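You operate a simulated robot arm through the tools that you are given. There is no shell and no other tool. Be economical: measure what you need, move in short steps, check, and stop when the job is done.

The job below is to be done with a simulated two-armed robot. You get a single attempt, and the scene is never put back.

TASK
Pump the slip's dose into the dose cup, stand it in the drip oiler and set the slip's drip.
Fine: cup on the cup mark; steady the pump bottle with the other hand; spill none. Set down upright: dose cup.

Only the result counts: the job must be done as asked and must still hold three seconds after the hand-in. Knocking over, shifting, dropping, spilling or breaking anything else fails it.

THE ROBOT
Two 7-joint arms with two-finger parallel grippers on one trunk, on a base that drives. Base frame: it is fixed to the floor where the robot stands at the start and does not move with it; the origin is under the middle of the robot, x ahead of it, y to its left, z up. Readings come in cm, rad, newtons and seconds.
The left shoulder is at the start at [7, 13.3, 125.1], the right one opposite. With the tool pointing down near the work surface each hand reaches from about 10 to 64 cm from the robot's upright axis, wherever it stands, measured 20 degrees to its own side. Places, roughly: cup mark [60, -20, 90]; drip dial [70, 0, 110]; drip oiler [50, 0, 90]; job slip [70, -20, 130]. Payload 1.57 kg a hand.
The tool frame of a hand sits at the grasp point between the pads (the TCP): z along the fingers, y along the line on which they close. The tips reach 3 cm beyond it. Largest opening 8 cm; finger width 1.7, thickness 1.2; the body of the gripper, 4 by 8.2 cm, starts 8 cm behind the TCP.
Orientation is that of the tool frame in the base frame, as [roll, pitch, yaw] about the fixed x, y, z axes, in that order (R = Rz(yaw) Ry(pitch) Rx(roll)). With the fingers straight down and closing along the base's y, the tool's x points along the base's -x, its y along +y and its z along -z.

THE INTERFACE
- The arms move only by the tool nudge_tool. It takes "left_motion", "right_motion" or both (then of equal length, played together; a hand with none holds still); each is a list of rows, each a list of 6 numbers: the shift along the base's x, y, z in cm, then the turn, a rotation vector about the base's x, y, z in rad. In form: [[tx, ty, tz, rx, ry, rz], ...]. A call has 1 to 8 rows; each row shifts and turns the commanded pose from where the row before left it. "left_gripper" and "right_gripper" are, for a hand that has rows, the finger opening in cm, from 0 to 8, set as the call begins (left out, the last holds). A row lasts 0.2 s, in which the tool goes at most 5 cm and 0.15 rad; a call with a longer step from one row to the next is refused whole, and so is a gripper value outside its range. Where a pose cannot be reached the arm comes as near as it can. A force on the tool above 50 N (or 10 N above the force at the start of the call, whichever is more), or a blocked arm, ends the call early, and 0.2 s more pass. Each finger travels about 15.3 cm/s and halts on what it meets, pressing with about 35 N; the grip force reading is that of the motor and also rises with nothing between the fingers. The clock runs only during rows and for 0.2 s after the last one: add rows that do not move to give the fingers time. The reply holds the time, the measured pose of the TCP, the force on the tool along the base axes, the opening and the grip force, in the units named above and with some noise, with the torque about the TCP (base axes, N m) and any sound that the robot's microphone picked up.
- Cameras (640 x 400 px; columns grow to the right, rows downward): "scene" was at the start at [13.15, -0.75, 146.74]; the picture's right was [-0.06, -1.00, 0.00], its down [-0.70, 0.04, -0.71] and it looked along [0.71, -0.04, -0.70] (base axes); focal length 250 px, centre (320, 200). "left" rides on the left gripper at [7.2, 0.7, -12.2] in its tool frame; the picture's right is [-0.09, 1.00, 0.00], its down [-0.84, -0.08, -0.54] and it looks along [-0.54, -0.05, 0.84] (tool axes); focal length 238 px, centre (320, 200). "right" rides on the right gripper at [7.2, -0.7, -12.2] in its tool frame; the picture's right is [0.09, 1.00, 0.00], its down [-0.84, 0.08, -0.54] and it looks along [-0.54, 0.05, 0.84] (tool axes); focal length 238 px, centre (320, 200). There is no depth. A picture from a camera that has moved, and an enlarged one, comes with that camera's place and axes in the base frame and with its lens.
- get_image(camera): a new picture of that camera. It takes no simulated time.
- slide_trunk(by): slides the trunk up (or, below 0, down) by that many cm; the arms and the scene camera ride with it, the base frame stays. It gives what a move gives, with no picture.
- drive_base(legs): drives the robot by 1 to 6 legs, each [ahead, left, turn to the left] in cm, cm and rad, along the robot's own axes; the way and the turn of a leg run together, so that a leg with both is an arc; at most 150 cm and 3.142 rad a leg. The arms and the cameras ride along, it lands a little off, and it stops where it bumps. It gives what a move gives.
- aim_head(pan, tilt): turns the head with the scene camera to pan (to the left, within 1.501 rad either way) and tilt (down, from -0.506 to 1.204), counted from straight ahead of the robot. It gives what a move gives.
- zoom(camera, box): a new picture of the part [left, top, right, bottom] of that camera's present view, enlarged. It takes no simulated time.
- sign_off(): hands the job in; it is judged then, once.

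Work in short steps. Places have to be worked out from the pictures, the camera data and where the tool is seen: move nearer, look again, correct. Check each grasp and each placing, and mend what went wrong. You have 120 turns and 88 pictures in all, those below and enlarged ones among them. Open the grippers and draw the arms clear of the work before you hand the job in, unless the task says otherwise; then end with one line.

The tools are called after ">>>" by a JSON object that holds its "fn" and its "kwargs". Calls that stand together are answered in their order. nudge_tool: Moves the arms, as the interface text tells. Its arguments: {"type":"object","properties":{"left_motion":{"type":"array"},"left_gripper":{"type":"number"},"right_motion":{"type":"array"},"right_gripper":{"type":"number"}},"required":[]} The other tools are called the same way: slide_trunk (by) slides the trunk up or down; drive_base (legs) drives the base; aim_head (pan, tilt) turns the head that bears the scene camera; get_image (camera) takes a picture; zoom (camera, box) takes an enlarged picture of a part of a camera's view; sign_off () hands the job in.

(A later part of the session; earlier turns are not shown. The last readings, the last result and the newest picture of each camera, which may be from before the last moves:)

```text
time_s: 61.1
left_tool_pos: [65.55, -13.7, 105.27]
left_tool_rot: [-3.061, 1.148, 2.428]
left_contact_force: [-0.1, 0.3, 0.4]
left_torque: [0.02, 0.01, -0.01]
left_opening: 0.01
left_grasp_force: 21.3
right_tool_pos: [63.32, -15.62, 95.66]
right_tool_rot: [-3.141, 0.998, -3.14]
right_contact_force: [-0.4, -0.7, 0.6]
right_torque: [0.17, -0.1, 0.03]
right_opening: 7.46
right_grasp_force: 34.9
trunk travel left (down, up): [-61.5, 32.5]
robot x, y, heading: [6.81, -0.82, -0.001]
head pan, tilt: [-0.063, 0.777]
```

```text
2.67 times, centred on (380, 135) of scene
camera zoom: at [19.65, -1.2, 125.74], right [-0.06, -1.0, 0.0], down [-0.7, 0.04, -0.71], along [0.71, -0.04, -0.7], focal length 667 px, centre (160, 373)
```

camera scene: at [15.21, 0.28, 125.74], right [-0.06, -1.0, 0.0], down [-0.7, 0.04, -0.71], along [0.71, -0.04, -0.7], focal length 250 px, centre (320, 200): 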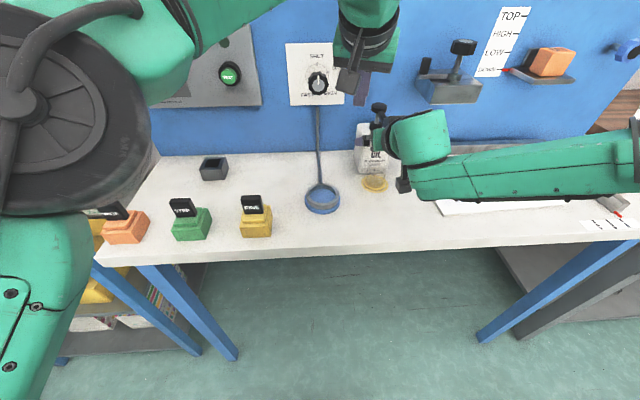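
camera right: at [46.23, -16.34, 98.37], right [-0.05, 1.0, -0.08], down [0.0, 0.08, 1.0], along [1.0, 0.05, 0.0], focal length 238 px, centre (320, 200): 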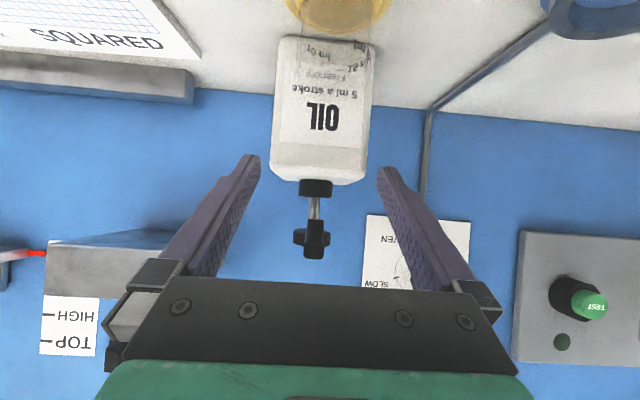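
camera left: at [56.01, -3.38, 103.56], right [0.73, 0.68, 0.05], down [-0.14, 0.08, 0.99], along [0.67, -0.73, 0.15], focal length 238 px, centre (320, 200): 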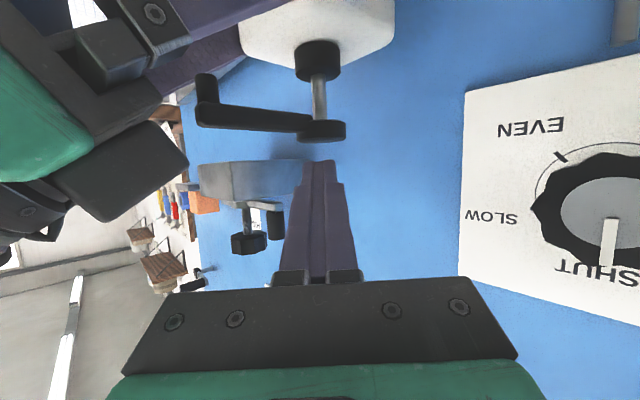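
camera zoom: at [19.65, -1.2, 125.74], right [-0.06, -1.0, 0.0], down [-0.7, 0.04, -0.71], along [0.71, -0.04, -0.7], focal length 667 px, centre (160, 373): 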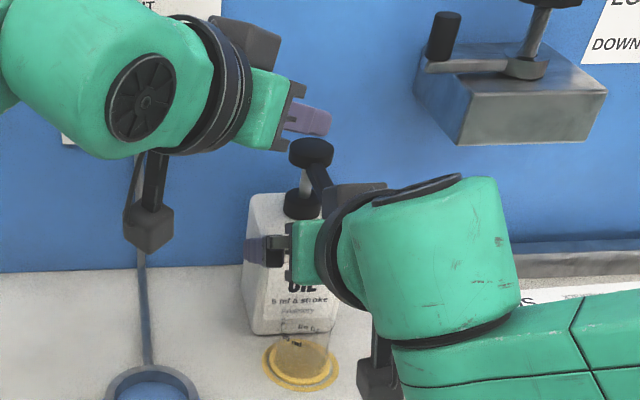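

Tips are over the head. I press down slowly and watch the force.

>>> {"fn": "nudge_tool", "kwargs": {"left_motion": [[0, 0, -0.5, 0, 0, 0], [0, 0, -0.5, 0, 0, 0], [0, 0, -0.4, 0, 0, 0], [0, 0, 0, 0, 0, 0]]}}

>>> {"fn": "zoom", "kwargs": {"camera": "left", "box": [180, 30, 420, 180]}}

```text
time_s: 62.1
left_tool_pos: [65.46, -13.84, 103.95]
left_tool_rot: [-3.061, 1.15, 2.428]
left_contact_force: [0.1, -1.1, 1.3]
left_torque: [-0.06, -0.04, 0.01]
left_opening: 0.0
left_grasp_force: 21.1
right_tool_pos: [63.25, -15.61, 95.68]
right_tool_rot: [-3.14, 0.997, -3.138]
right_contact_force: [1.9, -0.6, 0.6]
right_torque: [0.13, -0.05, -0.06]
right_opening: 7.47
right_grasp_force: 35.1
trunk travel left (down, up): [-61.5, 32.5]
robot x, y, heading: [6.42, -0.3, 0.003]
head pan, tilt: [-0.063, 0.777]
```

```text
2.67 times, centred on (300, 105) of left
camera zoom: at [56.0, -3.38, 102.18], right [0.73, 0.68, 0.05], down [-0.14, 0.08, 0.99], along [0.67, -0.73, 0.15], focal length 636 px, centre (373, 453)
```

zoom: 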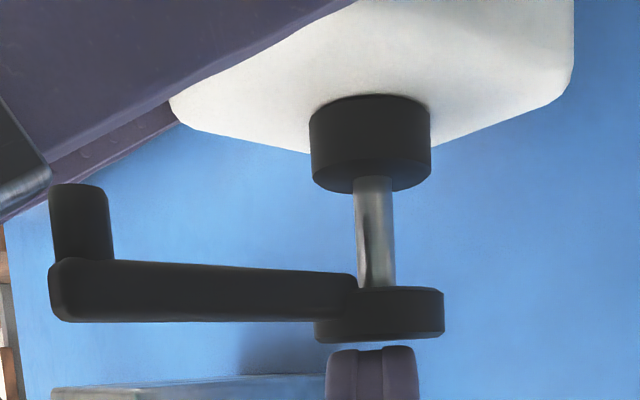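

Just about touching. I continue pressing: 1.5 cm in small steps.

>>> {"fn": "nudge_tool", "kwargs": {"left_motion": [[0, 0, -0.3, 0, 0, 0], [0, 0, -0.4, 0, 0, 0], [0, 0, -0.4, 0, 0, 0], [0, 0, -0.4, 0, 0, 0], [0, 0, 0, 0, 0, 0]]}}

>>> {"fn": "zoom", "kwargs": {"camera": "left", "box": [180, 30, 420, 180]}}

```text
time_s: 63.3
left_tool_pos: [65.56, -13.75, 102.57]
left_tool_rot: [-3.062, 1.152, 2.43]
left_contact_force: [0.4, -2.7, 9.5]
left_torque: [-0.19, -0.18, 0.01]
left_opening: 0.02
left_grasp_force: 21.7
right_tool_pos: [63.39, -15.62, 95.73]
right_tool_rot: [-3.141, 0.995, -3.14]
right_contact_force: [2.7, 0.5, -0.3]
right_torque: [0.16, -0.36, -0.15]
right_opening: 7.44
right_grasp_force: 35.4
trunk travel left (down, up): [-61.5, 32.5]
robot x, y, heading: [6.27, -0.28, 0.001]
head pan, tilt: [-0.063, 0.777]
```

```text
2.67 times, centred on (300, 105) of left
camera zoom: at [56.03, -3.37, 100.77], right [0.73, 0.68, 0.05], down [-0.14, 0.08, 0.99], along [0.67, -0.73, 0.15], focal length 636 px, centre (373, 453)
```

zoom: 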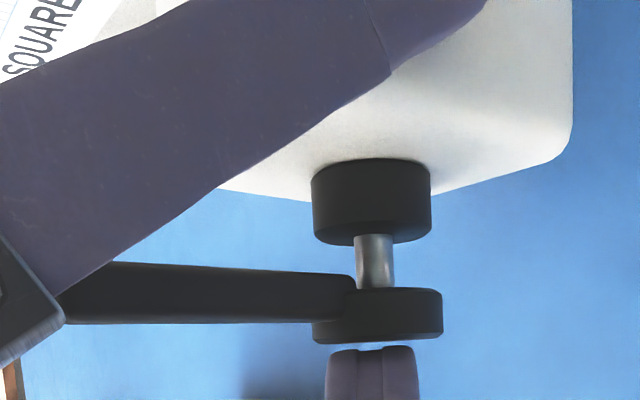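

Spring force 9.5 N and the stem has gone halfway. I press on to the bottom.

>>> {"fn": "nudge_tool", "kwargs": {"left_motion": [[0, 0, -0.3, 0, 0, 0], [0, 0, -0.3, 0, 0, 0], [0, 0, -0.2, 0, 0, 0], [0, 0, 0, 0, 0, 0]]}}

>>> {"fn": "zoom", "kwargs": {"camera": "left", "box": [180, 30, 420, 180]}}

```text
time_s: 64.3
left_tool_pos: [65.38, -13.71, 102.55]
left_tool_rot: [-3.054, 1.168, 2.432]
left_contact_force: [-7.7, 4.3, 37.6]
left_torque: [-0.56, -0.5, -0.12]
left_opening: 0.0
left_grasp_force: 21.0
right_tool_pos: [63.29, -15.45, 95.76]
right_tool_rot: [-3.14, 0.995, 3.141]
right_contact_force: [16.9, -4.0, -11.5]
right_torque: [0.41, 0.46, -0.08]
right_opening: 7.47
right_grasp_force: 35.3
trunk travel left (down, up): [-61.5, 32.5]
robot x, y, heading: [6.49, -0.12, 0.001]
head pan, tilt: [-0.063, 0.777]
```

```text
2.67 times, centred on (300, 105) of left
camera zoom: at [55.92, -3.34, 100.46], right [0.73, 0.68, 0.05], down [-0.15, 0.09, 0.98], along [0.66, -0.73, 0.17], focal length 636 px, centre (373, 453)
```

zoom: 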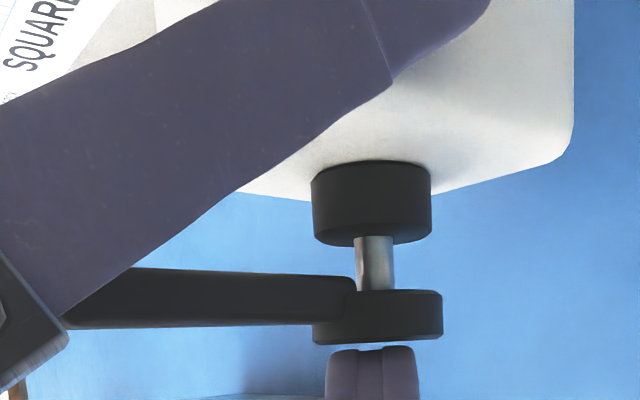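

Bottomed out (38 N). I release the pressure upward fully and check the oil in the cup.

>>> {"fn": "nudge_tool", "kwargs": {"left_motion": [[0, 0, 0.6, 0, 0, 0], [0, 0, 0.6, 0, 0, 0], [0, 0, 0.6, 0, 0, 0], [0, 0, 0.6, 0, 0, 0], [0, 0, 0, 0, 0, 0]]}}

>>> {"fn": "zoom", "kwargs": {"camera": "scene", "box": [360, 90, 450, 220]}}

>>> {"fn": "zoom", "kwargs": {"camera": "right", "box": [250, 0, 430, 110]}}

```text
time_s: 65.5
left_tool_pos: [65.48, -13.79, 103.92]
left_tool_rot: [-3.061, 1.147, 2.429]
left_contact_force: [0.6, -0.1, 1.4]
left_torque: [-0.02, -0.06, 0.03]
left_opening: 0.0
left_grasp_force: 20.5
right_tool_pos: [63.43, -15.54, 95.72]
right_tool_rot: [-3.141, 0.995, -3.139]
right_contact_force: [-1.3, 1.1, 0.6]
right_torque: [-0.01, 0.19, 0.02]
right_opening: 7.46
right_grasp_force: 34.9
trunk travel left (down, up): [-61.5, 32.5]
robot x, y, heading: [6.48, -0.68, -0.002]
head pan, tilt: [-0.063, 0.777]
```

```text
3.08 times, centred on (405, 155) of scene
camera zoom: at [19.71, -1.17, 125.73], right [-0.06, -1.0, 0.0], down [-0.7, 0.04, -0.71], along [0.71, -0.04, -0.7], focal length 770 px, centre (58, 338)
```

zoom: 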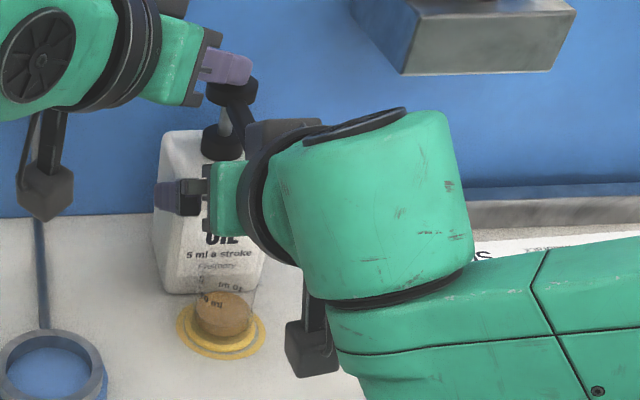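

```text
3.56 times, centred on (340, 55) of right
camera zoom: at [49.33, -16.32, 96.41], right [-0.05, 1.0, -0.08], down [0.0, 0.08, 1.0], along [1.0, 0.05, 0.0], focal length 848 px, centre (249, 716)
```

zoom: 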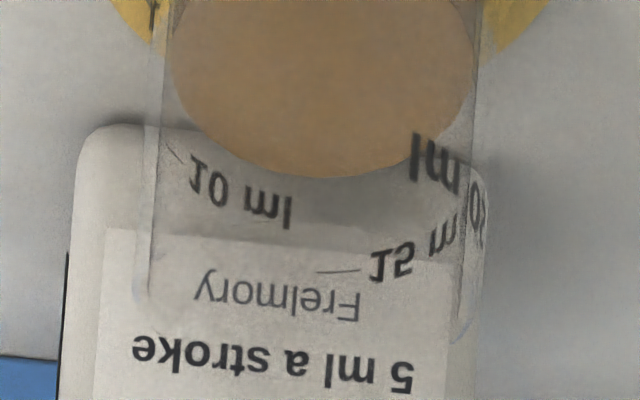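

Oil landed in the cup, below the 10 ml mark. I let the pump fully return, then give the second full stroke.

>>> {"fn": "nudge_tool", "kwargs": {"left_motion": [[0, 0, 0.5, 0, 0, 0], [0, 0, 0, 0, 0, 0], [0, 0, 0, 0, 0, 0]]}}

>>> {"fn": "nudge_tool", "kwargs": {"left_motion": [[0, 0, -0.5, 0, 0, 0], [0, 0, -0.4, 0, 0, 0], [0, 0, -0.4, 0, 0, 0], [0, 0, -0.4, 0, 0, 0], [0, 0, -0.3, 0, 0, 0], [0, 0, -0.3, 0, 0, 0], [0, 0, -0.2, 0, 0, 0], [0, 0, 0, 0, 0, 0]]}}

```text
time_s: 66.3
left_tool_pos: [65.43, -13.69, 104.5]
left_tool_rot: [-3.059, 1.149, 2.43]
left_contact_force: [0.1, -1.1, -0.8]
left_torque: [0.0, 0.0, -0.03]
left_opening: 0.03
left_grasp_force: 20.9
right_tool_pos: [63.53, -15.54, 95.72]
right_tool_rot: [3.141, 0.996, -3.14]
right_contact_force: [1.1, 0.1, 0.3]
right_torque: [-0.03, -0.06, 0.08]
right_opening: 7.46
right_grasp_force: 34.6
trunk travel left (down, up): [-61.5, 32.5]
robot x, y, heading: [6.45, -0.61, -0.001]
head pan, tilt: [-0.063, 0.777]
```

```text
time_s: 68.1
left_tool_pos: [65.33, -13.76, 102.52]
left_tool_rot: [-3.056, 1.159, 2.431]
left_contact_force: [-7.3, 3.5, 28.4]
left_torque: [-0.4, -0.33, -0.12]
left_opening: 0.0
left_grasp_force: 21.3
right_tool_pos: [63.27, -15.66, 95.87]
right_tool_rot: [-3.139, 0.993, 3.14]
right_contact_force: [16.6, -1.1, -7.3]
right_torque: [0.26, -0.47, -0.01]
right_opening: 7.46
right_grasp_force: 34.8
trunk travel left (down, up): [-61.5, 32.5]
robot x, y, heading: [6.68, -0.41, 0.004]
head pan, tilt: [-0.063, 0.777]
```

Bottomed again. I lift off and look at the level.

>>> {"fn": "nudge_tool", "kwargs": {"left_motion": [[0, 0, 0.6, 0, 0, 0], [0, 0, 0.6, 0, 0, 0], [0, 0, 0.6, 0, 0, 0], [0, 0, 1, 0, 0, 0], [0, 0, 1, 0, 0, 0], [-1, 1, 1, 0, 0, 0], [-1.5, 1.5, 1, 0, 0, 0], [0, 0, 0, 0, 0, 0]]}}

>>> {"fn": "zoom", "kwargs": {"camera": "right", "box": [250, 0, 430, 110]}}

```text
time_s: 69.9
left_tool_pos: [63.01, -11.2, 107.86]
left_tool_rot: [-3.06, 1.148, 2.43]
left_contact_force: [1.1, 0.3, 0.3]
left_torque: [0.04, -0.02, 0.0]
left_opening: 0.0
left_grasp_force: 21.6
right_tool_pos: [63.34, -15.44, 95.74]
right_tool_rot: [-3.141, 0.996, -3.137]
right_contact_force: [0.2, 0.8, 0.2]
right_torque: [-0.06, 0.2, 0.05]
right_opening: 7.43
right_grasp_force: 34.7
trunk travel left (down, up): [-61.5, 32.5]
robot x, y, heading: [6.76, -0.19, 0.003]
head pan, tilt: [-0.063, 0.777]
```

```text
3.56 times, centred on (340, 55) of right
camera zoom: at [49.3, -16.34, 96.41], right [-0.05, 1.0, -0.08], down [0.0, 0.08, 1.0], along [1.0, 0.05, 0.0], focal length 848 px, centre (249, 716)
```

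zoom: 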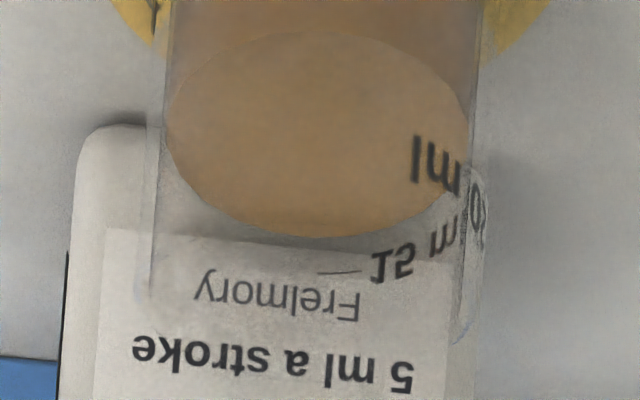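

Level is right at the 10 ml mark. I release the bottle and withdraw the right hand along its axis.

>>> {"fn": "nudge_tool", "kwargs": {"right_motion": [[0, 0, 0, 0, 0, 0], [0, 0, 0, 0, 0, 0], [0, 0, 0, 0, 0, 0]], "right_gripper": 8, "left_motion": [[-2, 2, 1, 0, 0, 0], [-3, 3, 1, 0, 0, 0], [-3, 3, 1, 0, 0, 0]]}}

>>> {"fn": "nudge_tool", "kwargs": {"right_motion": [[-1.5, 0, 0.95, 0, 0, 0], [-1.5, 0, 0.95, 0, 0, 0], [-1.5, 0, 0.95, 0, 0, 0], [-1.5, 0, 0.95, 0, 0, 0], [-2, 0, 2, 0, 0, 0], [-1, 0, 2.5, 0, 0.1, 0], [0, -2, 2, 0, 0.1, 0], [0, 0, 0, 0, 0.1, 0]], "left_motion": [[-2, 2, 1, 0, 0, 0], [-2, 2, 1, 0, 0, 0], [-2, 3, 1, 0, 0, 0], [-2, 3, 1, 0, 0, 0], [0, 3, 0, 0, 0, 0], [0, 3, 0, 0, 0, 0], [0, 0, 0, 0, 0, 0], [0, 0, 0, 0, 0, 0]]}}

>>> {"fn": "get_image", "kwargs": {"camera": "scene"}}

>>> {"fn": "get_image", "kwargs": {"camera": "right"}}

```text
time_s: 70.7
left_tool_pos: [54.84, -3.11, 111.01]
left_tool_rot: [-3.062, 1.15, 2.431]
left_contact_force: [-0.6, 0.5, -0.3]
left_torque: [-0.01, 0.0, 0.03]
left_opening: 0.01
left_grasp_force: 21.0
right_tool_pos: [63.31, -15.48, 95.84]
right_tool_rot: [-3.141, 0.996, -3.137]
right_contact_force: [-0.6, 0.9, 0.6]
right_torque: [-0.02, -0.03, 0.01]
right_opening: 7.98
right_grasp_force: 0.1
trunk travel left (down, up): [-61.5, 32.5]
robot x, y, heading: [6.29, -0.11, -0.002]
head pan, tilt: [-0.063, 0.777]
```

```text
time_s: 72.5
left_tool_pos: [47.1, 11.75, 114.76]
left_tool_rot: [-3.056, 1.149, 2.434]
left_contact_force: [0.1, 0.3, 0.2]
left_torque: [0.01, -0.01, -0.02]
left_opening: 0.0
left_grasp_force: 20.9
left hand out of reach, approached as far as the arm can: row 6
right_tool_pos: [55.15, -17.52, 105.3]
right_tool_rot: [-3.14, 0.694, -3.137]
right_contact_force: [-0.5, 0.0, -0.1]
right_torque: [0.0, 0.0, 0.02]
right_opening: 8.04
right_grasp_force: 0.1
right hand out of reach, approached as far as the arm can: row 5
trunk travel left (down, up): [-61.5, 32.5]
robot x, y, heading: [6.31, -0.61, -0.003]
head pan, tilt: [-0.063, 0.777]
```

```text
18 pictures are left
camera scene: at [19.79, -1.08, 125.72], right [-0.06, -1.0, 0.0], down [-0.7, 0.04, -0.71], along [0.71, -0.04, -0.7], focal length 250 px, centre (320, 200)
```

scene: 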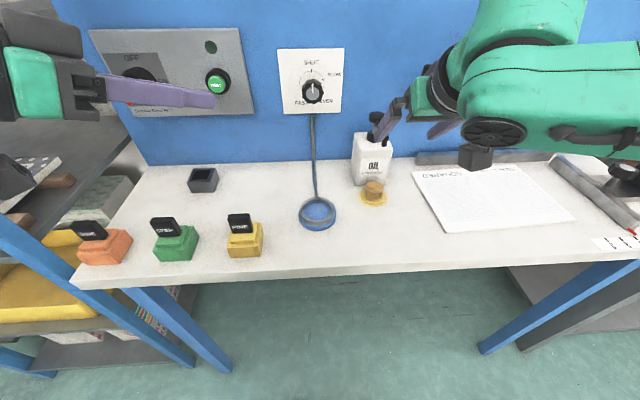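

```text
17 pictures are left
camera right: at [41.82, -18.3, 110.22], right [-0.07, 1.0, -0.06], down [0.3, 0.08, 0.95], along [0.95, 0.05, -0.3], focal length 238 px, centre (320, 200)
```

right: 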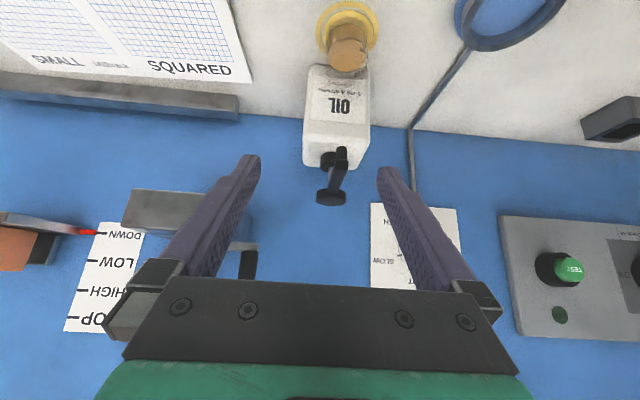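

I need the oiler's size: one zoom covering oiler and cup.

>>> {"fn": "zoom", "kwargs": {"camera": "scene", "box": [290, 165, 400, 240]}}

```text
5.33 times, centred on (345, 202) of scene
camera zoom: at [19.79, -1.08, 125.72], right [-0.06, -1.0, 0.0], down [-0.7, 0.04, -0.71], along [0.71, -0.04, -0.7], focal length 1334 px, centre (187, 187)
```

zoom: 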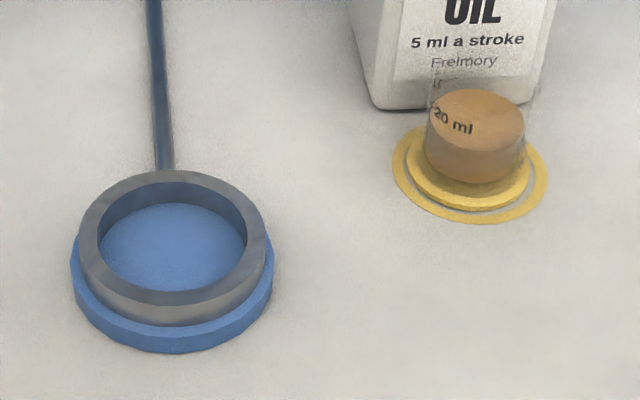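

Oiler: seat opening ≈5.5 cm, wall top z≈88.8, floor ≈87.6, centre ≈(54.5,−2.85). I drive back to the earlier base place (good for both pick and place), then restore the 0.4 yaw with the hand lined up behind the cup.

>>> {"fn": "drive_base", "kwargs": {"legs": [[-10, 1.5, 0]]}}

>>> {"fn": "nudge_tool", "kwargs": {"right_motion": [[2, -1, 0, 0, 0, 0.1], [2, -1, -1, 0, 0, 0.1], [2, -1, -1, 0, 0, 0.1], [1.5, -1, -1, 0, 0, 0.1], [0, 0, 0, 0, 0, 0]]}}

```text
time_s: 73.6
left_tool_pos: [37.07, 13.19, 114.77]
left_tool_rot: [-3.059, 1.149, 2.433]
left_contact_force: [0.4, -1.1, 0.8]
left_torque: [0.0, 0.03, 0.01]
left_opening: 0.0
left_grasp_force: 21.4
right_tool_pos: [45.11, -16.09, 105.29]
right_tool_rot: [3.141, 0.694, -3.139]
right_contact_force: [0.4, 0.0, 0.2]
right_torque: [0.0, -0.04, -0.03]
right_opening: 8.0
right_grasp_force: 0.0
trunk travel left (down, up): [-61.5, 32.5]
robot x, y, heading: [-3.36, 0.92, 0.002]
head pan, tilt: [-0.063, 0.777]
```

```text
time_s: 74.8
left_tool_pos: [36.92, 13.17, 114.87]
left_tool_rot: [-3.06, 1.15, 2.432]
left_contact_force: [1.0, -0.2, 0.2]
left_torque: [0.02, 0.0, 0.01]
left_opening: 0.01
left_grasp_force: 21.1
right_tool_pos: [52.54, -20.1, 102.37]
right_tool_rot: [3.141, 0.696, -2.737]
right_contact_force: [-1.0, -0.1, 0.4]
right_torque: [0.0, 0.0, -0.03]
right_opening: 8.0
right_grasp_force: 0.0
trunk travel left (down, up): [-61.5, 32.5]
robot x, y, heading: [-3.35, 1.44, -0.0]
head pan, tilt: [-0.063, 0.777]
```

I go to the standoff 8 cm back from the cup and check.

>>> {"fn": "nudge_tool", "kwargs": {"right_motion": [[0.8, 0.8, -1.7, 0, 0, 0], [0.8, 0.8, -1.7, 0, 0, 0], [0.86, 0.9, -1.6, 0, 0, 0], [1.2, 0.5, -1.5, 0, 0, 0], [0, 0, 0, 0, 0, 0]]}}

>>> {"fn": "get_image", "kwargs": {"camera": "right"}}

```text
time_s: 76.0
left_tool_pos: [37.0, 13.04, 114.9]
left_tool_rot: [-3.061, 1.147, 2.43]
left_contact_force: [-1.1, -0.7, 0.3]
left_torque: [0.0, 0.03, 0.02]
left_opening: 0.01
left_grasp_force: 20.8
right_tool_pos: [56.28, -17.12, 95.69]
right_tool_rot: [3.138, 0.696, -2.739]
right_contact_force: [0.8, -0.4, -0.1]
right_torque: [0.02, -0.03, 0.02]
right_opening: 7.99
right_grasp_force: 0.0
trunk travel left (down, up): [-61.5, 32.5]
robot x, y, heading: [-3.21, 1.02, 0.0]
head pan, tilt: [-0.063, 0.777]
```

```text
15 pictures are left
camera right: at [44.23, -23.01, 100.65], right [-0.45, 0.89, -0.06], down [0.24, 0.19, 0.95], along [0.86, 0.42, -0.3], focal length 238 px, centre (320, 200)
```

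right: 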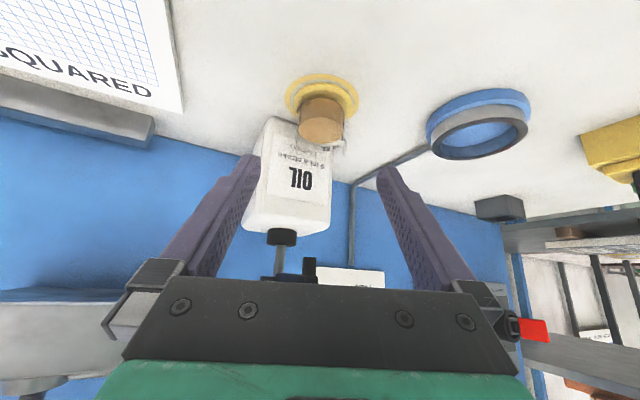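

Lined up. I advance the last bit and close on the cup.

>>> {"fn": "nudge_tool", "kwargs": {"right_motion": [[1.1, 0.5, -1.5, 0, 0, 0], [1.1, 0.5, -1.5, 0, 0, 0], [1.1, 0.45, -1.5, 0, 0, 0], [0, 0, 0, 0, 0, 0]]}}

>>> {"fn": "nudge_tool", "kwargs": {"right_motion": [[0, 0, 0, 0, 0, 0], [0, 0, 0, 0, 0, 0], [0, 0, 0, 0, 0, 0], [0, 0, 0, 0, 0, 0]], "right_gripper": 3}}

>>> {"fn": "nudge_tool", "kwargs": {"right_motion": [[0, 0, 0.3, 0, 0, 0], [0, 0, 0.5, 0, 0, 0], [0, 0, 0.5, 0, 0, 0], [0, 0, 0.5, 0, 0, 0], [0, 0, 0.5, 0, 0, 0], [0, 0, 0.5, 0, 0, 0], [0, 0, 0.5, 0, 0, 0], [0, 0, 0, 0, 0, 0]]}}

>>> {"fn": "get_image", "kwargs": {"camera": "right"}}

```text
time_s: 77.0
left_tool_pos: [36.91, 13.15, 114.83]
left_tool_rot: [-3.06, 1.148, 2.432]
left_contact_force: [-0.1, 0.6, -0.2]
left_torque: [-0.02, 0.0, -0.03]
left_opening: 0.0
left_grasp_force: 21.8
right_tool_pos: [59.51, -15.6, 91.44]
right_tool_rot: [-3.141, 0.695, -2.741]
right_contact_force: [-0.8, -0.6, -0.5]
right_torque: [0.01, -0.01, 0.01]
right_opening: 8.0
right_grasp_force: 0.1
trunk travel left (down, up): [-61.5, 32.5]
robot x, y, heading: [-2.83, 0.97, 0.004]
head pan, tilt: [-0.063, 0.777]
```

```text
time_s: 78.0
left_tool_pos: [37.13, 13.26, 114.74]
left_tool_rot: [-3.057, 1.148, 2.432]
left_contact_force: [0.7, -0.4, 0.0]
left_torque: [-0.02, -0.02, 0.03]
left_opening: 0.02
left_grasp_force: 21.7
right_tool_pos: [59.59, -15.69, 91.22]
right_tool_rot: [3.14, 0.695, -2.74]
right_contact_force: [1.0, -0.4, -0.3]
right_torque: [0.03, 0.01, 0.0]
right_opening: 4.26
right_grasp_force: 35.8
trunk travel left (down, up): [-61.5, 32.5]
robot x, y, heading: [-3.24, 0.76, 0.005]
head pan, tilt: [-0.063, 0.777]
```

```text
time_s: 79.8
left_tool_pos: [37.01, 13.14, 114.78]
left_tool_rot: [-3.058, 1.148, 2.433]
left_contact_force: [0.9, 0.3, -0.2]
left_torque: [0.02, 0.01, 0.08]
left_opening: 0.0
left_grasp_force: 21.3
right_tool_pos: [59.45, -15.7, 94.71]
right_tool_rot: [3.141, 0.697, -2.742]
right_contact_force: [0.1, 0.0, -0.7]
right_torque: [0.0, 0.02, -0.01]
right_opening: 4.23
right_grasp_force: 34.9
trunk travel left (down, up): [-61.5, 32.5]
robot x, y, heading: [-3.35, 0.9, 0.005]
head pan, tilt: [-0.063, 0.777]
```

```text
14 pictures are left
camera right: at [47.59, -21.57, 99.52], right [-0.45, 0.89, -0.06], down [0.24, 0.19, 0.95], along [0.86, 0.42, -0.3], focal length 238 px, centre (320, 200)
```

right: 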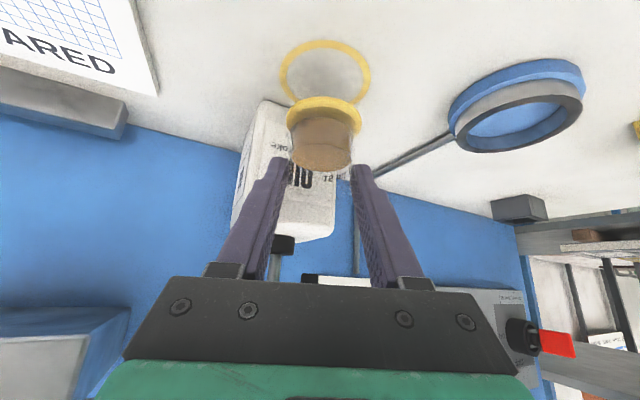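

Cup is held level with the oil. I carry it slowly toward the oiler.

>>> {"fn": "nudge_tool", "kwargs": {"right_motion": [[-0.3, 0.4, 0.3, 0, 0, 0], [-0.5, 0.8, 0.2, 0, 0, 0], [-0.6, 1, 0, 0, 0, 0], [-0.6, 1.1, 0, 0, 0, 0], [-0.6, 1.1, 0, 0, 0, 0], [-0.5, 1, 0, 0, 0, 0], [-0.3, 0.7, 0, 0, 0, 0], [-0.1, 0.4, 0, 0, 0, 0]]}}

>>> {"fn": "nudge_tool", "kwargs": {"right_motion": [[-0.2, 0.4, 0, 0, 0, 0], [-0.3, 0.8, 0, 0, 0, 0], [-0.3, 1, 0, 0, 0, 0], [-0.3, 1, 0, 0, 0, 0], [-0.3, 1, 0, 0, 0, 0], [-0.1, 0.8, 0, 0, 0, 0], [0, 0.4, 0, 0, 0, 0], [0, 0, 0, 0, 0, 0]]}}

>>> {"fn": "get_image", "kwargs": {"camera": "right"}}

```text
time_s: 81.6
left_tool_pos: [37.05, 13.24, 114.91]
left_tool_rot: [-3.058, 1.148, 2.432]
left_contact_force: [0.3, 0.7, -0.1]
left_torque: [-0.03, -0.01, -0.02]
left_opening: 0.0
left_grasp_force: 21.3
right_tool_pos: [56.04, -9.07, 95.2]
right_tool_rot: [3.141, 0.694, -2.739]
right_contact_force: [0.1, 0.5, -1.0]
right_torque: [0.02, -0.01, 0.0]
right_opening: 4.24
right_grasp_force: 34.6
trunk travel left (down, up): [-61.5, 32.5]
robot x, y, heading: [-3.41, 1.3, 0.002]
head pan, tilt: [-0.063, 0.777]
```

```text
time_s: 83.4
left_tool_pos: [36.99, 13.12, 114.85]
left_tool_rot: [-3.057, 1.149, 2.433]
left_contact_force: [0.3, -0.3, 0.3]
left_torque: [-0.01, 0.03, -0.01]
left_opening: 0.0
left_grasp_force: 21.4
right_tool_pos: [54.7, -3.67, 95.16]
right_tool_rot: [3.14, 0.695, -2.74]
right_contact_force: [0.8, -0.3, -0.5]
right_torque: [0.0, -0.04, 0.02]
right_opening: 4.21
right_grasp_force: 34.7
trunk travel left (down, up): [-61.5, 32.5]
robot x, y, heading: [-3.53, 0.98, 0.002]
head pan, tilt: [-0.063, 0.777]
```

```text
13 pictures are left
camera right: at [42.64, -9.65, 100.02], right [-0.45, 0.89, -0.06], down [0.24, 0.19, 0.95], along [0.86, 0.42, -0.3], focal length 238 px, centre (320, 200)
```

right: 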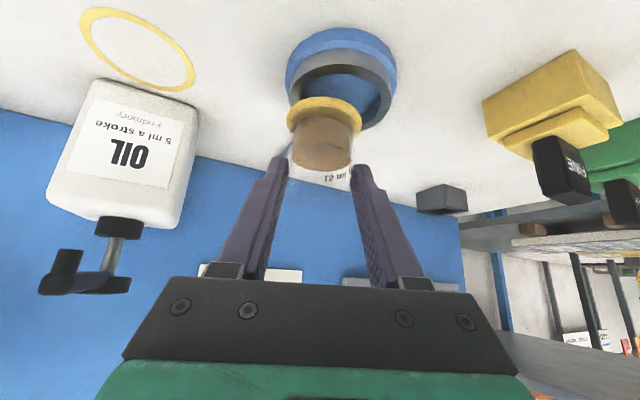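

I zoom on cup versus seat from both cameras.

>>> {"fn": "zoom", "kwargs": {"camera": "right", "box": [270, 20, 414, 110]}}

>>> {"fn": "zoom", "kwargs": {"camera": "scene", "box": [290, 110, 400, 190]}}

```text
4.44 times, centred on (342, 65) of right
camera zoom: at [42.64, -9.65, 100.02], right [-0.45, 0.89, -0.06], down [0.24, 0.19, 0.95], along [0.86, 0.42, -0.3], focal length 1059 px, centre (222, 800)
```

zoom: 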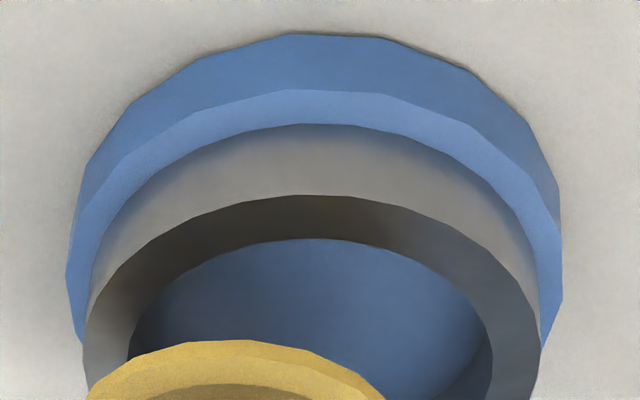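

```text
5.00 times, centred on (345, 150) of scene
camera zoom: at [9.74, 0.32, 125.74], right [-0.06, -1.0, 0.0], down [-0.7, 0.04, -0.71], along [0.71, -0.04, -0.7], focal length 1251 px, centre (195, 450)
```

zoom: 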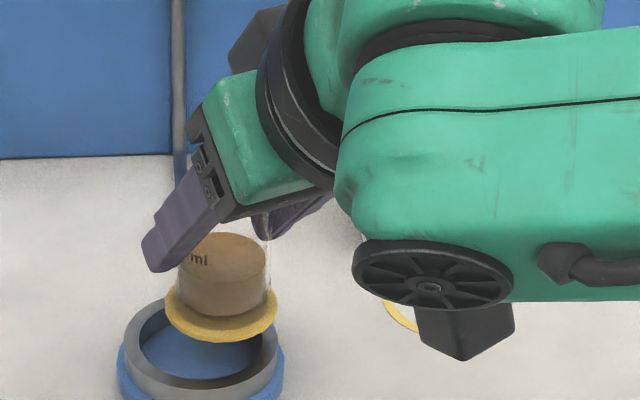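

Relative offset cup→seat is about (−0.35,+1.0). I shift and lower to just above the rim.

>>> {"fn": "nudge_tool", "kwargs": {"right_motion": [[-0.15, 0.4, 0, 0, 0, 0], [-0.2, 0.6, 0, 0, 0, 0], [0, 0, -0.3, 0, 0, 0], [0, 0, -0.4, 0, 0, 0], [0, 0, -0.3, 0, 0, 0], [0, 0, 0, 0, 0, 0]]}}

>>> {"fn": "zoom", "kwargs": {"camera": "right", "box": [256, 40, 400, 130]}}

>>> {"fn": "zoom", "kwargs": {"camera": "scene", "box": [300, 130, 380, 200]}}

```text
time_s: 84.8
left_tool_pos: [36.96, 13.21, 114.82]
left_tool_rot: [-3.059, 1.148, 2.433]
left_contact_force: [0.0, 0.0, 0.4]
left_torque: [-0.01, 0.0, 0.01]
left_opening: 0.02
left_grasp_force: 21.4
right_tool_pos: [54.15, -2.84, 94.23]
right_tool_rot: [3.14, 0.695, -2.74]
right_contact_force: [-0.1, -0.4, -0.2]
right_torque: [0.03, 0.01, 0.0]
right_opening: 4.22
right_grasp_force: 35.1
trunk travel left (down, up): [-61.5, 32.5]
robot x, y, heading: [-3.47, 1.21, -0.002]
head pan, tilt: [-0.063, 0.777]
```

```text
4.44 times, centred on (328, 85) of right
camera zoom: at [42.25, -8.66, 99.0], right [-0.45, 0.89, -0.06], down [0.24, 0.19, 0.95], along [0.86, 0.42, -0.3], focal length 1059 px, centre (284, 711)
```

zoom: 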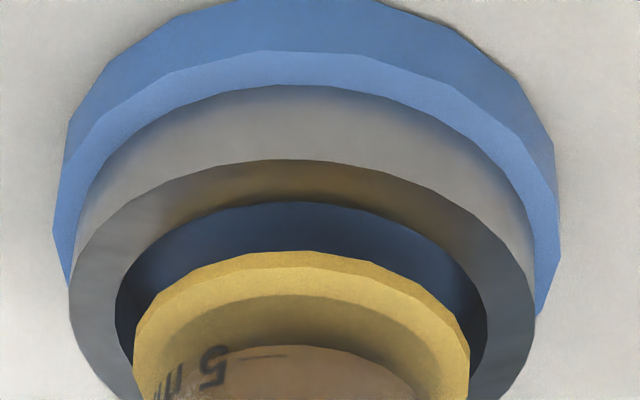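

```text
5.71 times, centred on (340, 165) of scene
camera zoom: at [9.75, 0.32, 125.74], right [-0.06, -1.0, 0.0], down [-0.7, 0.04, -0.71], along [0.71, -0.04, -0.7], focal length 1430 px, centre (206, 400)
```

zoom: 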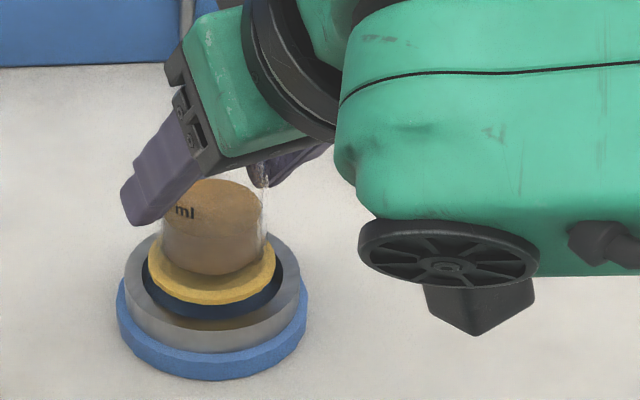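

Centred in both views. I lower into the seat gently, watching the force.

>>> {"fn": "nudge_tool", "kwargs": {"right_motion": [[0, 0, -0.3, 0, 0, 0], [0, 0, -0.3, 0, 0, 0], [0, 0, -0.3, 0, 0, 0], [0, 0, -0.3, 0, 0, 0], [0, 0, 0, 0, 0, 0]]}}

>>> {"fn": "nudge_tool", "kwargs": {"right_motion": [[0, 0, -0.2, 0, 0, 0], [0, 0, -0.2, 0, 0, 0], [0, 0, 0, 0, 0, 0]]}}

>>> {"fn": "zoom", "kwargs": {"camera": "scene", "box": [300, 130, 380, 200]}}

```text
time_s: 86.0
left_tool_pos: [36.92, 13.13, 114.77]
left_tool_rot: [-3.058, 1.149, 2.433]
left_contact_force: [0.7, 0.3, -0.8]
left_torque: [0.0, -0.01, 0.01]
left_opening: 0.0
left_grasp_force: 21.1
right_tool_pos: [54.23, -2.7, 92.96]
right_tool_rot: [3.14, 0.694, -2.739]
right_contact_force: [0.1, 0.1, -1.3]
right_torque: [0.03, 0.01, -0.02]
right_opening: 4.19
right_grasp_force: 35.1
trunk travel left (down, up): [-61.5, 32.5]
robot x, y, heading: [-3.89, 1.22, 0.004]
head pan, tilt: [-0.063, 0.777]
```

```text
time_s: 86.8
left_tool_pos: [37.06, 13.09, 114.85]
left_tool_rot: [-3.057, 1.149, 2.433]
left_contact_force: [-0.4, -0.4, 0.0]
left_torque: [-0.02, 0.03, -0.01]
left_opening: 0.0
left_grasp_force: 21.3
right_tool_pos: [54.16, -2.76, 92.51]
right_tool_rot: [-3.141, 0.694, -2.74]
right_contact_force: [0.5, 0.9, 0.3]
right_torque: [-0.04, -0.04, -0.02]
right_opening: 4.19
right_grasp_force: 34.7
trunk travel left (down, up): [-61.5, 32.5]
robot x, y, heading: [-3.17, 0.78, -0.001]
head pan, tilt: [-0.063, 0.777]
```

```text
5.71 times, centred on (340, 165) of scene
camera zoom: at [9.74, 0.32, 125.74], right [-0.06, -1.0, 0.0], down [-0.7, 0.04, -0.71], along [0.71, -0.04, -0.7], focal length 1430 px, centre (206, 400)
```

zoom: 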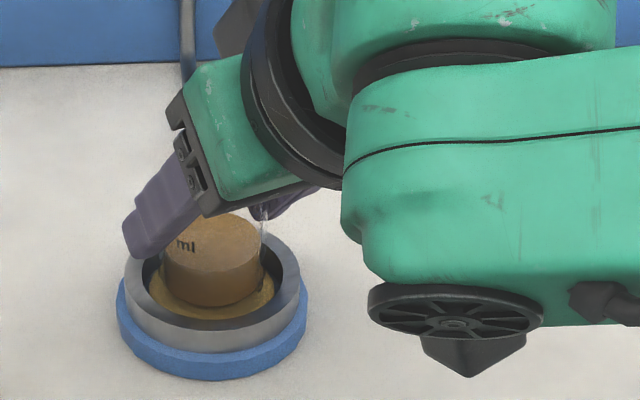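

The foot is inside the seat; I creep down until contact shows.

>>> {"fn": "nudge_tool", "kwargs": {"right_motion": [[0, 0, -0.12, 0, 0, 0], [0, 0, 0, 0, 0, 0]]}}

>>> {"fn": "nudge_tool", "kwargs": {"right_motion": [[0, 0, -0.12, 0, 0, 0], [0, 0, 0, 0, 0, 0]]}}

```text
time_s: 87.4
left_tool_pos: [36.92, 13.07, 114.84]
left_tool_rot: [-3.061, 1.148, 2.431]
left_contact_force: [-0.8, -0.4, 0.2]
left_torque: [0.01, 0.03, -0.01]
left_opening: 0.0
left_grasp_force: 22.0
right_tool_pos: [54.12, -2.69, 92.56]
right_tool_rot: [3.141, 0.697, -2.74]
right_contact_force: [1.9, -0.6, 4.3]
right_torque: [-0.06, -0.12, -0.04]
right_opening: 4.21
right_grasp_force: 35.2
trunk travel left (down, up): [-61.5, 32.5]
robot x, y, heading: [-3.52, 1.34, 0.001]
head pan, tilt: [-0.063, 0.777]
```

```text
time_s: 88.0
left_tool_pos: [36.92, 13.03, 114.92]
left_tool_rot: [-3.062, 1.151, 2.431]
left_contact_force: [0.0, 0.3, -0.3]
left_torque: [0.0, -0.02, 0.03]
left_opening: 0.01
left_grasp_force: 21.1
right_tool_pos: [54.08, -2.78, 92.52]
right_tool_rot: [3.141, 0.701, -2.74]
right_contact_force: [4.6, -0.8, 12.4]
right_torque: [-0.06, -0.14, 0.02]
right_opening: 4.22
right_grasp_force: 35.0
trunk travel left (down, up): [-61.5, 32.5]
robot x, y, heading: [-3.38, 0.81, -0.001]
head pan, tilt: [-0.063, 0.777]
```

Seated (12 N up). I ease off 0.2 cm, open slightly beyond the cup, and withdraw along the finger axis.

>>> {"fn": "nudge_tool", "kwargs": {"right_motion": [[0, 0, 0.2, 0, 0, 0], [0, 0, 0, 0, 0, 0]]}}

>>> {"fn": "nudge_tool", "kwargs": {"right_motion": [[0, 0, 0, 0, 0, 0], [0, 0, 0, 0, 0, 0], [0, 0, 0, 0, 0, 0]], "right_gripper": 7}}

>>> {"fn": "nudge_tool", "kwargs": {"right_motion": [[-0.9, -0.4, 1.2, 0, 0, 0], [-1.2, -0.5, 1.5, 0, 0, 0], [-1.8, -0.75, 2.3, 0, 0, 0], [-2.4, -1, 3, 0, 0, 0], [-2.4, -1, 3, 0, 0, 0], [0, -3, 2, 0, 0, 0], [0, -4, 0, 0, 0, 0], [0, -4, 0, 0, 0, 0]]}}

>>> {"fn": "zoom", "kwargs": {"camera": "scene", "box": [260, 20, 440, 220]}}

```text
time_s: 88.6
left_tool_pos: [36.87, 13.25, 114.86]
left_tool_rot: [-3.06, 1.149, 2.432]
left_contact_force: [0.1, 0.2, -0.4]
left_torque: [-0.03, 0.02, -0.04]
left_opening: 0.01
left_grasp_force: 21.1
right_tool_pos: [54.16, -2.79, 92.5]
right_tool_rot: [-3.142, 0.696, -2.739]
right_contact_force: [2.9, 0.1, 6.7]
right_torque: [0.0, -0.2, 0.0]
right_opening: 4.21
right_grasp_force: 35.7
trunk travel left (down, up): [-61.5, 32.5]
robot x, y, heading: [-3.22, 0.87, 0.002]
head pan, tilt: [-0.063, 0.777]
```

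```text
time_s: 89.4
left_tool_pos: [36.94, 13.24, 114.79]
left_tool_rot: [-3.057, 1.147, 2.434]
left_contact_force: [0.1, -0.2, 0.1]
left_torque: [0.0, 0.0, 0.0]
left_opening: 0.0
left_grasp_force: 21.6
right_tool_pos: [54.12, -2.79, 92.45]
right_tool_rot: [3.14, 0.695, -2.739]
right_contact_force: [0.2, -0.6, 0.0]
right_torque: [0.0, 0.0, 0.0]
right_opening: 6.99
right_grasp_force: 0.0
trunk travel left (down, up): [-61.5, 32.5]
robot x, y, heading: [-3.55, 1.04, -0.001]
head pan, tilt: [-0.063, 0.777]
```

```text
time_s: 91.2
left_tool_pos: [37.08, 12.98, 114.91]
left_tool_rot: [-3.061, 1.148, 2.43]
left_contact_force: [0.5, -0.4, 0.4]
left_torque: [0.0, -0.04, 0.01]
left_opening: 0.0
left_grasp_force: 21.4
right_tool_pos: [45.62, -17.58, 105.42]
right_tool_rot: [3.14, 0.697, -2.741]
right_contact_force: [0.1, -0.2, 0.1]
right_torque: [-0.03, 0.04, 0.02]
right_opening: 7.01
right_grasp_force: 0.0
trunk travel left (down, up): [-61.5, 32.5]
robot x, y, heading: [-3.5, 0.9, 0.001]
head pan, tilt: [-0.063, 0.777]
```

```text
2.00 times, centred on (350, 120) of scene
camera zoom: at [9.7, 0.17, 125.74], right [-0.06, -1.0, 0.0], down [-0.7, 0.04, -0.71], along [0.71, -0.04, -0.7], focal length 500 px, centre (260, 360)
```

zoom: 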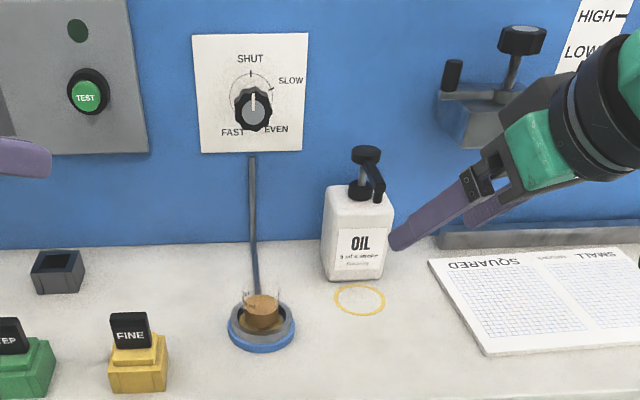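

Cup is seated upright with its oil. Now the dial: from the views the axis is ≈(y −2.4, z 105.7), knob face x≈69.8, EVEN ≈140° clockwise of SHUT (ticks 70° apart). I shift the base back 5 and left 8 so the right hand can face the knob squarely.

>>> {"fn": "drive_base", "kwargs": {"legs": [[-5, 8, 0]]}}

>>> {"fn": "nudge_tool", "kwargs": {"right_motion": [[2, 1, 1, 0, 0, -0.13], [2, 1, 1, 0, 0, -0.13], [2, 1, 0, 0, 0, -0.14], [2, 1, 0, 0, -0.14, 0], [2, 1, 0, 0, -0.14, 0], [2, 1, 0, 0, -0.14, 0], [2, 1, 0, 0, -0.14, 0], [0, 0, 0, 0, 0, 0]]}}

```text
time_s: 92.3
left_tool_pos: [32.08, 21.16, 114.87]
left_tool_rot: [-3.058, 1.148, 2.431]
left_contact_force: [-0.5, -0.2, 0.2]
left_torque: [0.03, -0.02, 0.0]
left_opening: 0.0
left_grasp_force: 21.4
right_tool_pos: [40.55, -9.37, 105.33]
right_tool_rot: [3.14, 0.694, -2.741]
right_contact_force: [-0.3, -0.2, -0.2]
right_torque: [0.03, -0.03, 0.03]
right_opening: 7.0
right_grasp_force: 0.1
trunk travel left (down, up): [-61.5, 32.5]
robot x, y, heading: [-8.41, 9.24, 0.002]
head pan, tilt: [-0.063, 0.777]
```

```text
time_s: 94.2
left_tool_pos: [31.87, 21.18, 114.81]
left_tool_rot: [-3.059, 1.148, 2.431]
left_contact_force: [-0.1, 0.2, -0.1]
left_torque: [0.01, -0.02, 0.0]
left_opening: 0.0
left_grasp_force: 21.4
right_tool_pos: [54.53, -2.36, 107.63]
right_tool_rot: [3.137, 1.256, 3.139]
right_contact_force: [0.1, -0.7, -0.9]
right_torque: [0.0, 0.0, 0.01]
right_opening: 6.99
right_grasp_force: 0.0
trunk travel left (down, up): [-61.5, 32.5]
robot x, y, heading: [-8.44, 9.25, 0.005]
head pan, tilt: [-0.063, 0.777]
```

Reach is fine. I bring the hand level and then roll it −70° about its axis in readiness for the +140° turn.

>>> {"fn": "nudge_tool", "kwargs": {"right_motion": [[1.2, 0, 0, 0, -0.105, 0], [1.2, 0, 0, 0, -0.105, 0], [1.2, 0, 0, 0, -0.105, 0], [0, 0, 0, -0.15, 0, 0], [0, 0, 0, -0.15, 0, 0], [0, 0, 0, -0.15, 0, 0], [0, 0, 0, -0.15, 0, 0], [0, 0, 0, 0, 0, 0]]}}

>>> {"fn": "nudge_tool", "kwargs": {"right_motion": [[0, 0, 0, -0.15, 0, 0], [0, 0, 0, -0.15, 0, 0], [0, 0, 0, -0.15, 0, 0], [0, 0, 0, -0.17, 0, 0], [0, 0, 0, 0, 0, 0]]}}

>>> {"fn": "get_image", "kwargs": {"camera": "right"}}

```text
time_s: 96.0
left_tool_pos: [32.04, 21.28, 114.75]
left_tool_rot: [-3.058, 1.149, 2.429]
left_contact_force: [0.1, 0.3, 0.4]
left_torque: [0.02, -0.01, 0.02]
left_opening: 0.02
left_grasp_force: 21.4
right_tool_pos: [58.17, -2.25, 107.33]
right_tool_rot: [-1.571, 0.97, -1.572]
right_contact_force: [-0.4, -0.6, -0.1]
right_torque: [0.01, 0.0, 0.01]
right_opening: 7.0
right_grasp_force: 0.0
trunk travel left (down, up): [-61.5, 32.5]
robot x, y, heading: [-8.4, 9.13, 0.006]
head pan, tilt: [-0.063, 0.777]
```

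```text
refused: row 4 steps farther than a row can; nothing moved
```

```text
6 pictures are left
camera right: at [46.06, -7.05, 102.01], right [0.0, 0.77, -0.64], down [-0.54, 0.54, 0.65], along [0.84, 0.35, 0.42], focal length 238 px, centre (320, 200)
```

right: 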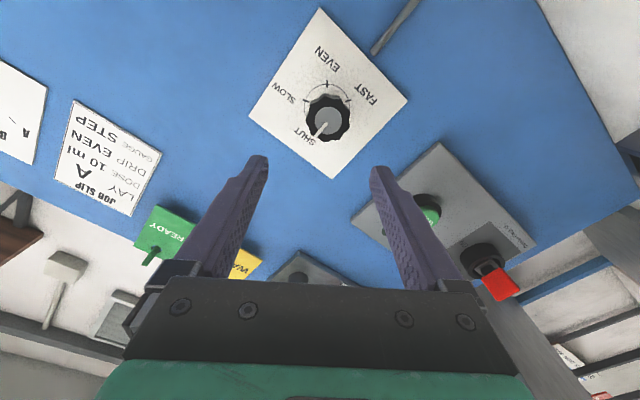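

Good view; knob face ≈(69.8,−2.3,106). I finish the roll and come to the knob's axis.

>>> {"fn": "nudge_tool", "kwargs": {"right_motion": [[0, 0, 0, -0.15, 0, 0], [0, 0, 0, -0.15, 0, 0], [0, 0, 0, -0.15, 0, 0], [0, 0, 0, -0.15, 0, 0], [1.5, 0, -0.7, 0, 0, 0], [1.5, -0.1, -0.7, 0, 0, 0], [1, 0, 0, 0, 0, 0], [0, 0, 0, 0, 0, 0]]}}

>>> {"fn": "get_image", "kwargs": {"camera": "right"}}

```text
time_s: 97.8
left_tool_pos: [32.02, 21.25, 114.83]
left_tool_rot: [-3.058, 1.148, 2.432]
left_contact_force: [0.3, -0.6, 1.4]
left_torque: [0.02, -0.01, 0.06]
left_opening: 0.0
left_grasp_force: 21.9
right_tool_pos: [61.71, -2.95, 106.13]
right_tool_rot: [-1.574, 0.369, -1.57]
right_contact_force: [-0.1, 0.2, -0.3]
right_torque: [0.01, -0.01, -0.05]
right_opening: 7.01
right_grasp_force: 0.1
right hand out of reach, approached as far as the arm can: row 7
trunk travel left (down, up): [-61.5, 32.5]
robot x, y, heading: [-8.41, 8.76, 0.005]
head pan, tilt: [-0.063, 0.777]
```

```text
5 pictures are left
camera right: at [49.55, -9.98, 104.33], right [0.0, 0.27, -0.96], down [-0.54, 0.81, 0.23], along [0.84, 0.52, 0.15], focal length 238 px, centre (320, 200)
```

right: 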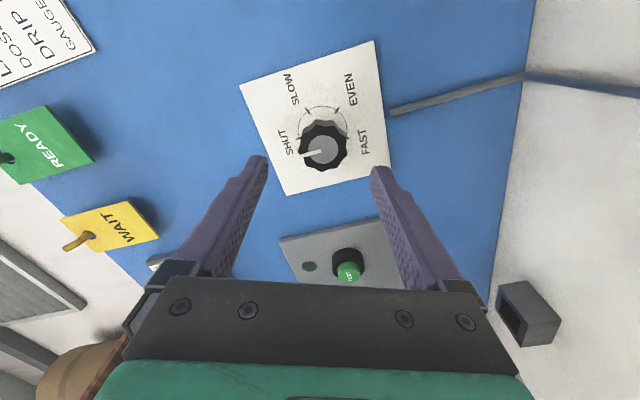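

At forward limit again; I pull back 4 cm and drive ahead 8 cm.

>>> {"fn": "nudge_tool", "kwargs": {"right_motion": [[-2, 0.3, 0, 0, 0, 0], [-2, 0.3, 0, 0, 0, 0], [0, 0, 0, 0, 0, 0]]}}

>>> {"fn": "drive_base", "kwargs": {"legs": [[8, 0, 0]]}}

>>> {"fn": "get_image", "kwargs": {"camera": "right"}}

```text
time_s: 98.5
left_tool_pos: [32.0, 21.24, 114.78]
left_tool_rot: [-3.057, 1.15, 2.432]
left_contact_force: [0.1, 0.4, 0.3]
left_torque: [0.03, 0.0, -0.04]
left_opening: 0.01
left_grasp_force: 21.3
right_tool_pos: [57.68, -2.41, 106.15]
right_tool_rot: [-1.573, 0.37, -1.573]
right_contact_force: [-0.2, 0.6, 0.3]
right_torque: [0.01, 0.0, 0.0]
right_opening: 7.0
right_grasp_force: 0.0
trunk travel left (down, up): [-61.5, 32.5]
robot x, y, heading: [-8.2, 9.12, 0.007]
head pan, tilt: [-0.063, 0.777]
```

```text
time_s: 99.6
left_tool_pos: [40.15, 21.29, 114.83]
left_tool_rot: [-3.058, 1.149, 2.433]
left_contact_force: [0.2, -0.6, -0.1]
left_torque: [0.02, -0.02, 0.01]
left_opening: 0.0
left_grasp_force: 20.8
right_tool_pos: [65.75, -2.35, 106.15]
right_tool_rot: [-1.572, 0.373, -1.572]
right_contact_force: [0.0, 0.4, 1.0]
right_torque: [0.02, 0.01, -0.02]
right_opening: 7.01
right_grasp_force: 0.1
trunk travel left (down, up): [-61.5, 32.5]
robot x, y, heading: [-0.64, 9.37, -0.001]
head pan, tilt: [-0.063, 0.777]
```

```text
4 pictures are left
camera right: at [53.53, -9.37, 104.31], right [0.0, 0.28, -0.96], down [-0.54, 0.81, 0.23], along [0.84, 0.52, 0.15], focal length 238 px, centre (320, 200)
```

right: 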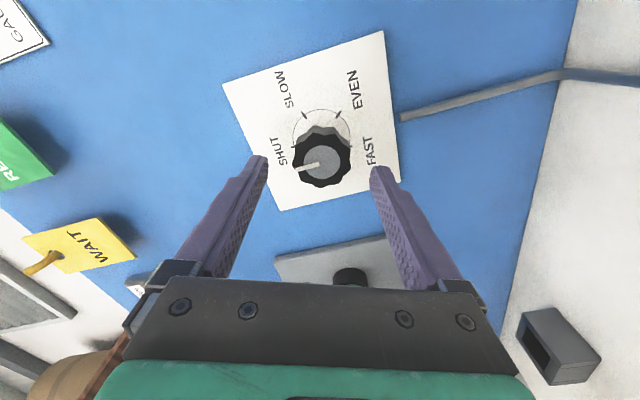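

Aligned with the knob (axis ≈(−2.5,106.15)). I advance so the fingers straddle it and close.

>>> {"fn": "nudge_tool", "kwargs": {"right_motion": [[1, -0.05, 0, 0, 0, 0], [1, -0.05, 0, 0, 0, 0], [1, 0, 0, 0, 0, 0], [0, 0, 0, 0, 0, 0]]}}

>>> {"fn": "nudge_tool", "kwargs": {"right_motion": [[0, 0, 0, 0, 0, 0], [0, 0, 0, 0, 0, 0], [0, 0, 0, 0, 0, 0]], "right_gripper": 2}}

```text
time_s: 100.6
left_tool_pos: [40.12, 21.25, 114.8]
left_tool_rot: [-3.06, 1.149, 2.432]
left_contact_force: [-0.4, -0.1, -0.3]
left_torque: [0.03, -0.04, 0.0]
left_opening: 0.0
left_grasp_force: 21.3
right_tool_pos: [68.74, -2.45, 106.21]
right_tool_rot: [-1.574, 0.372, -1.571]
right_contact_force: [-0.4, -0.6, -0.4]
right_torque: [-0.01, -0.01, -0.02]
right_opening: 7.0
right_grasp_force: 0.1
trunk travel left (down, up): [-61.5, 32.5]
robot x, y, heading: [-0.43, 8.96, 0.002]
head pan, tilt: [-0.063, 0.777]
```

```text
time_s: 101.4
left_tool_pos: [40.06, 21.16, 114.89]
left_tool_rot: [-3.057, 1.148, 2.431]
left_contact_force: [-0.4, 0.4, -0.5]
left_torque: [0.0, -0.01, 0.02]
left_opening: 0.0
left_grasp_force: 21.4
right_tool_pos: [68.72, -2.4, 106.02]
right_tool_rot: [-1.575, 0.371, -1.572]
right_contact_force: [-2.7, 0.9, -7.1]
right_torque: [-0.03, -0.22, 0.22]
right_opening: 4.35
right_grasp_force: 44.6
trunk travel left (down, up): [-61.5, 32.5]
robot x, y, heading: [-0.45, 9.32, -0.002]
head pan, tilt: [-0.063, 0.777]
```

Knob gripped (4.35 cm); it pulls down slightly, so I lower 0.2 and begin turning clockwise (+x rotation).

>>> {"fn": "nudge_tool", "kwargs": {"right_motion": [[0, 0, -0.2, 0, 0, 0], [0, 0, 0, 0.14, 0, 0], [0, 0, 0, 0.14, 0, 0], [0, 0, 0, 0.14, 0, 0], [0, 0, 0, 0.14, 0, 0], [0, 0, 0, 0, 0, 0]]}}

```text
time_s: 102.8
left_tool_pos: [40.07, 21.24, 114.88]
left_tool_rot: [-3.058, 1.148, 2.433]
left_contact_force: [0.4, 0.2, -0.2]
left_torque: [-0.02, -0.03, -0.05]
left_opening: 0.0
left_grasp_force: 21.3
right_tool_pos: [68.64, -2.43, 106.05]
right_tool_rot: [-1.569, 0.933, -1.569]
right_contact_force: [6.2, 1.4, 8.1]
right_torque: [0.05, 0.22, -0.34]
right_opening: 4.36
right_grasp_force: 45.0
trunk travel left (down, up): [-61.5, 32.5]
robot x, y, heading: [-0.44, 8.72, 0.006]
head pan, tilt: [-0.063, 0.777]
```

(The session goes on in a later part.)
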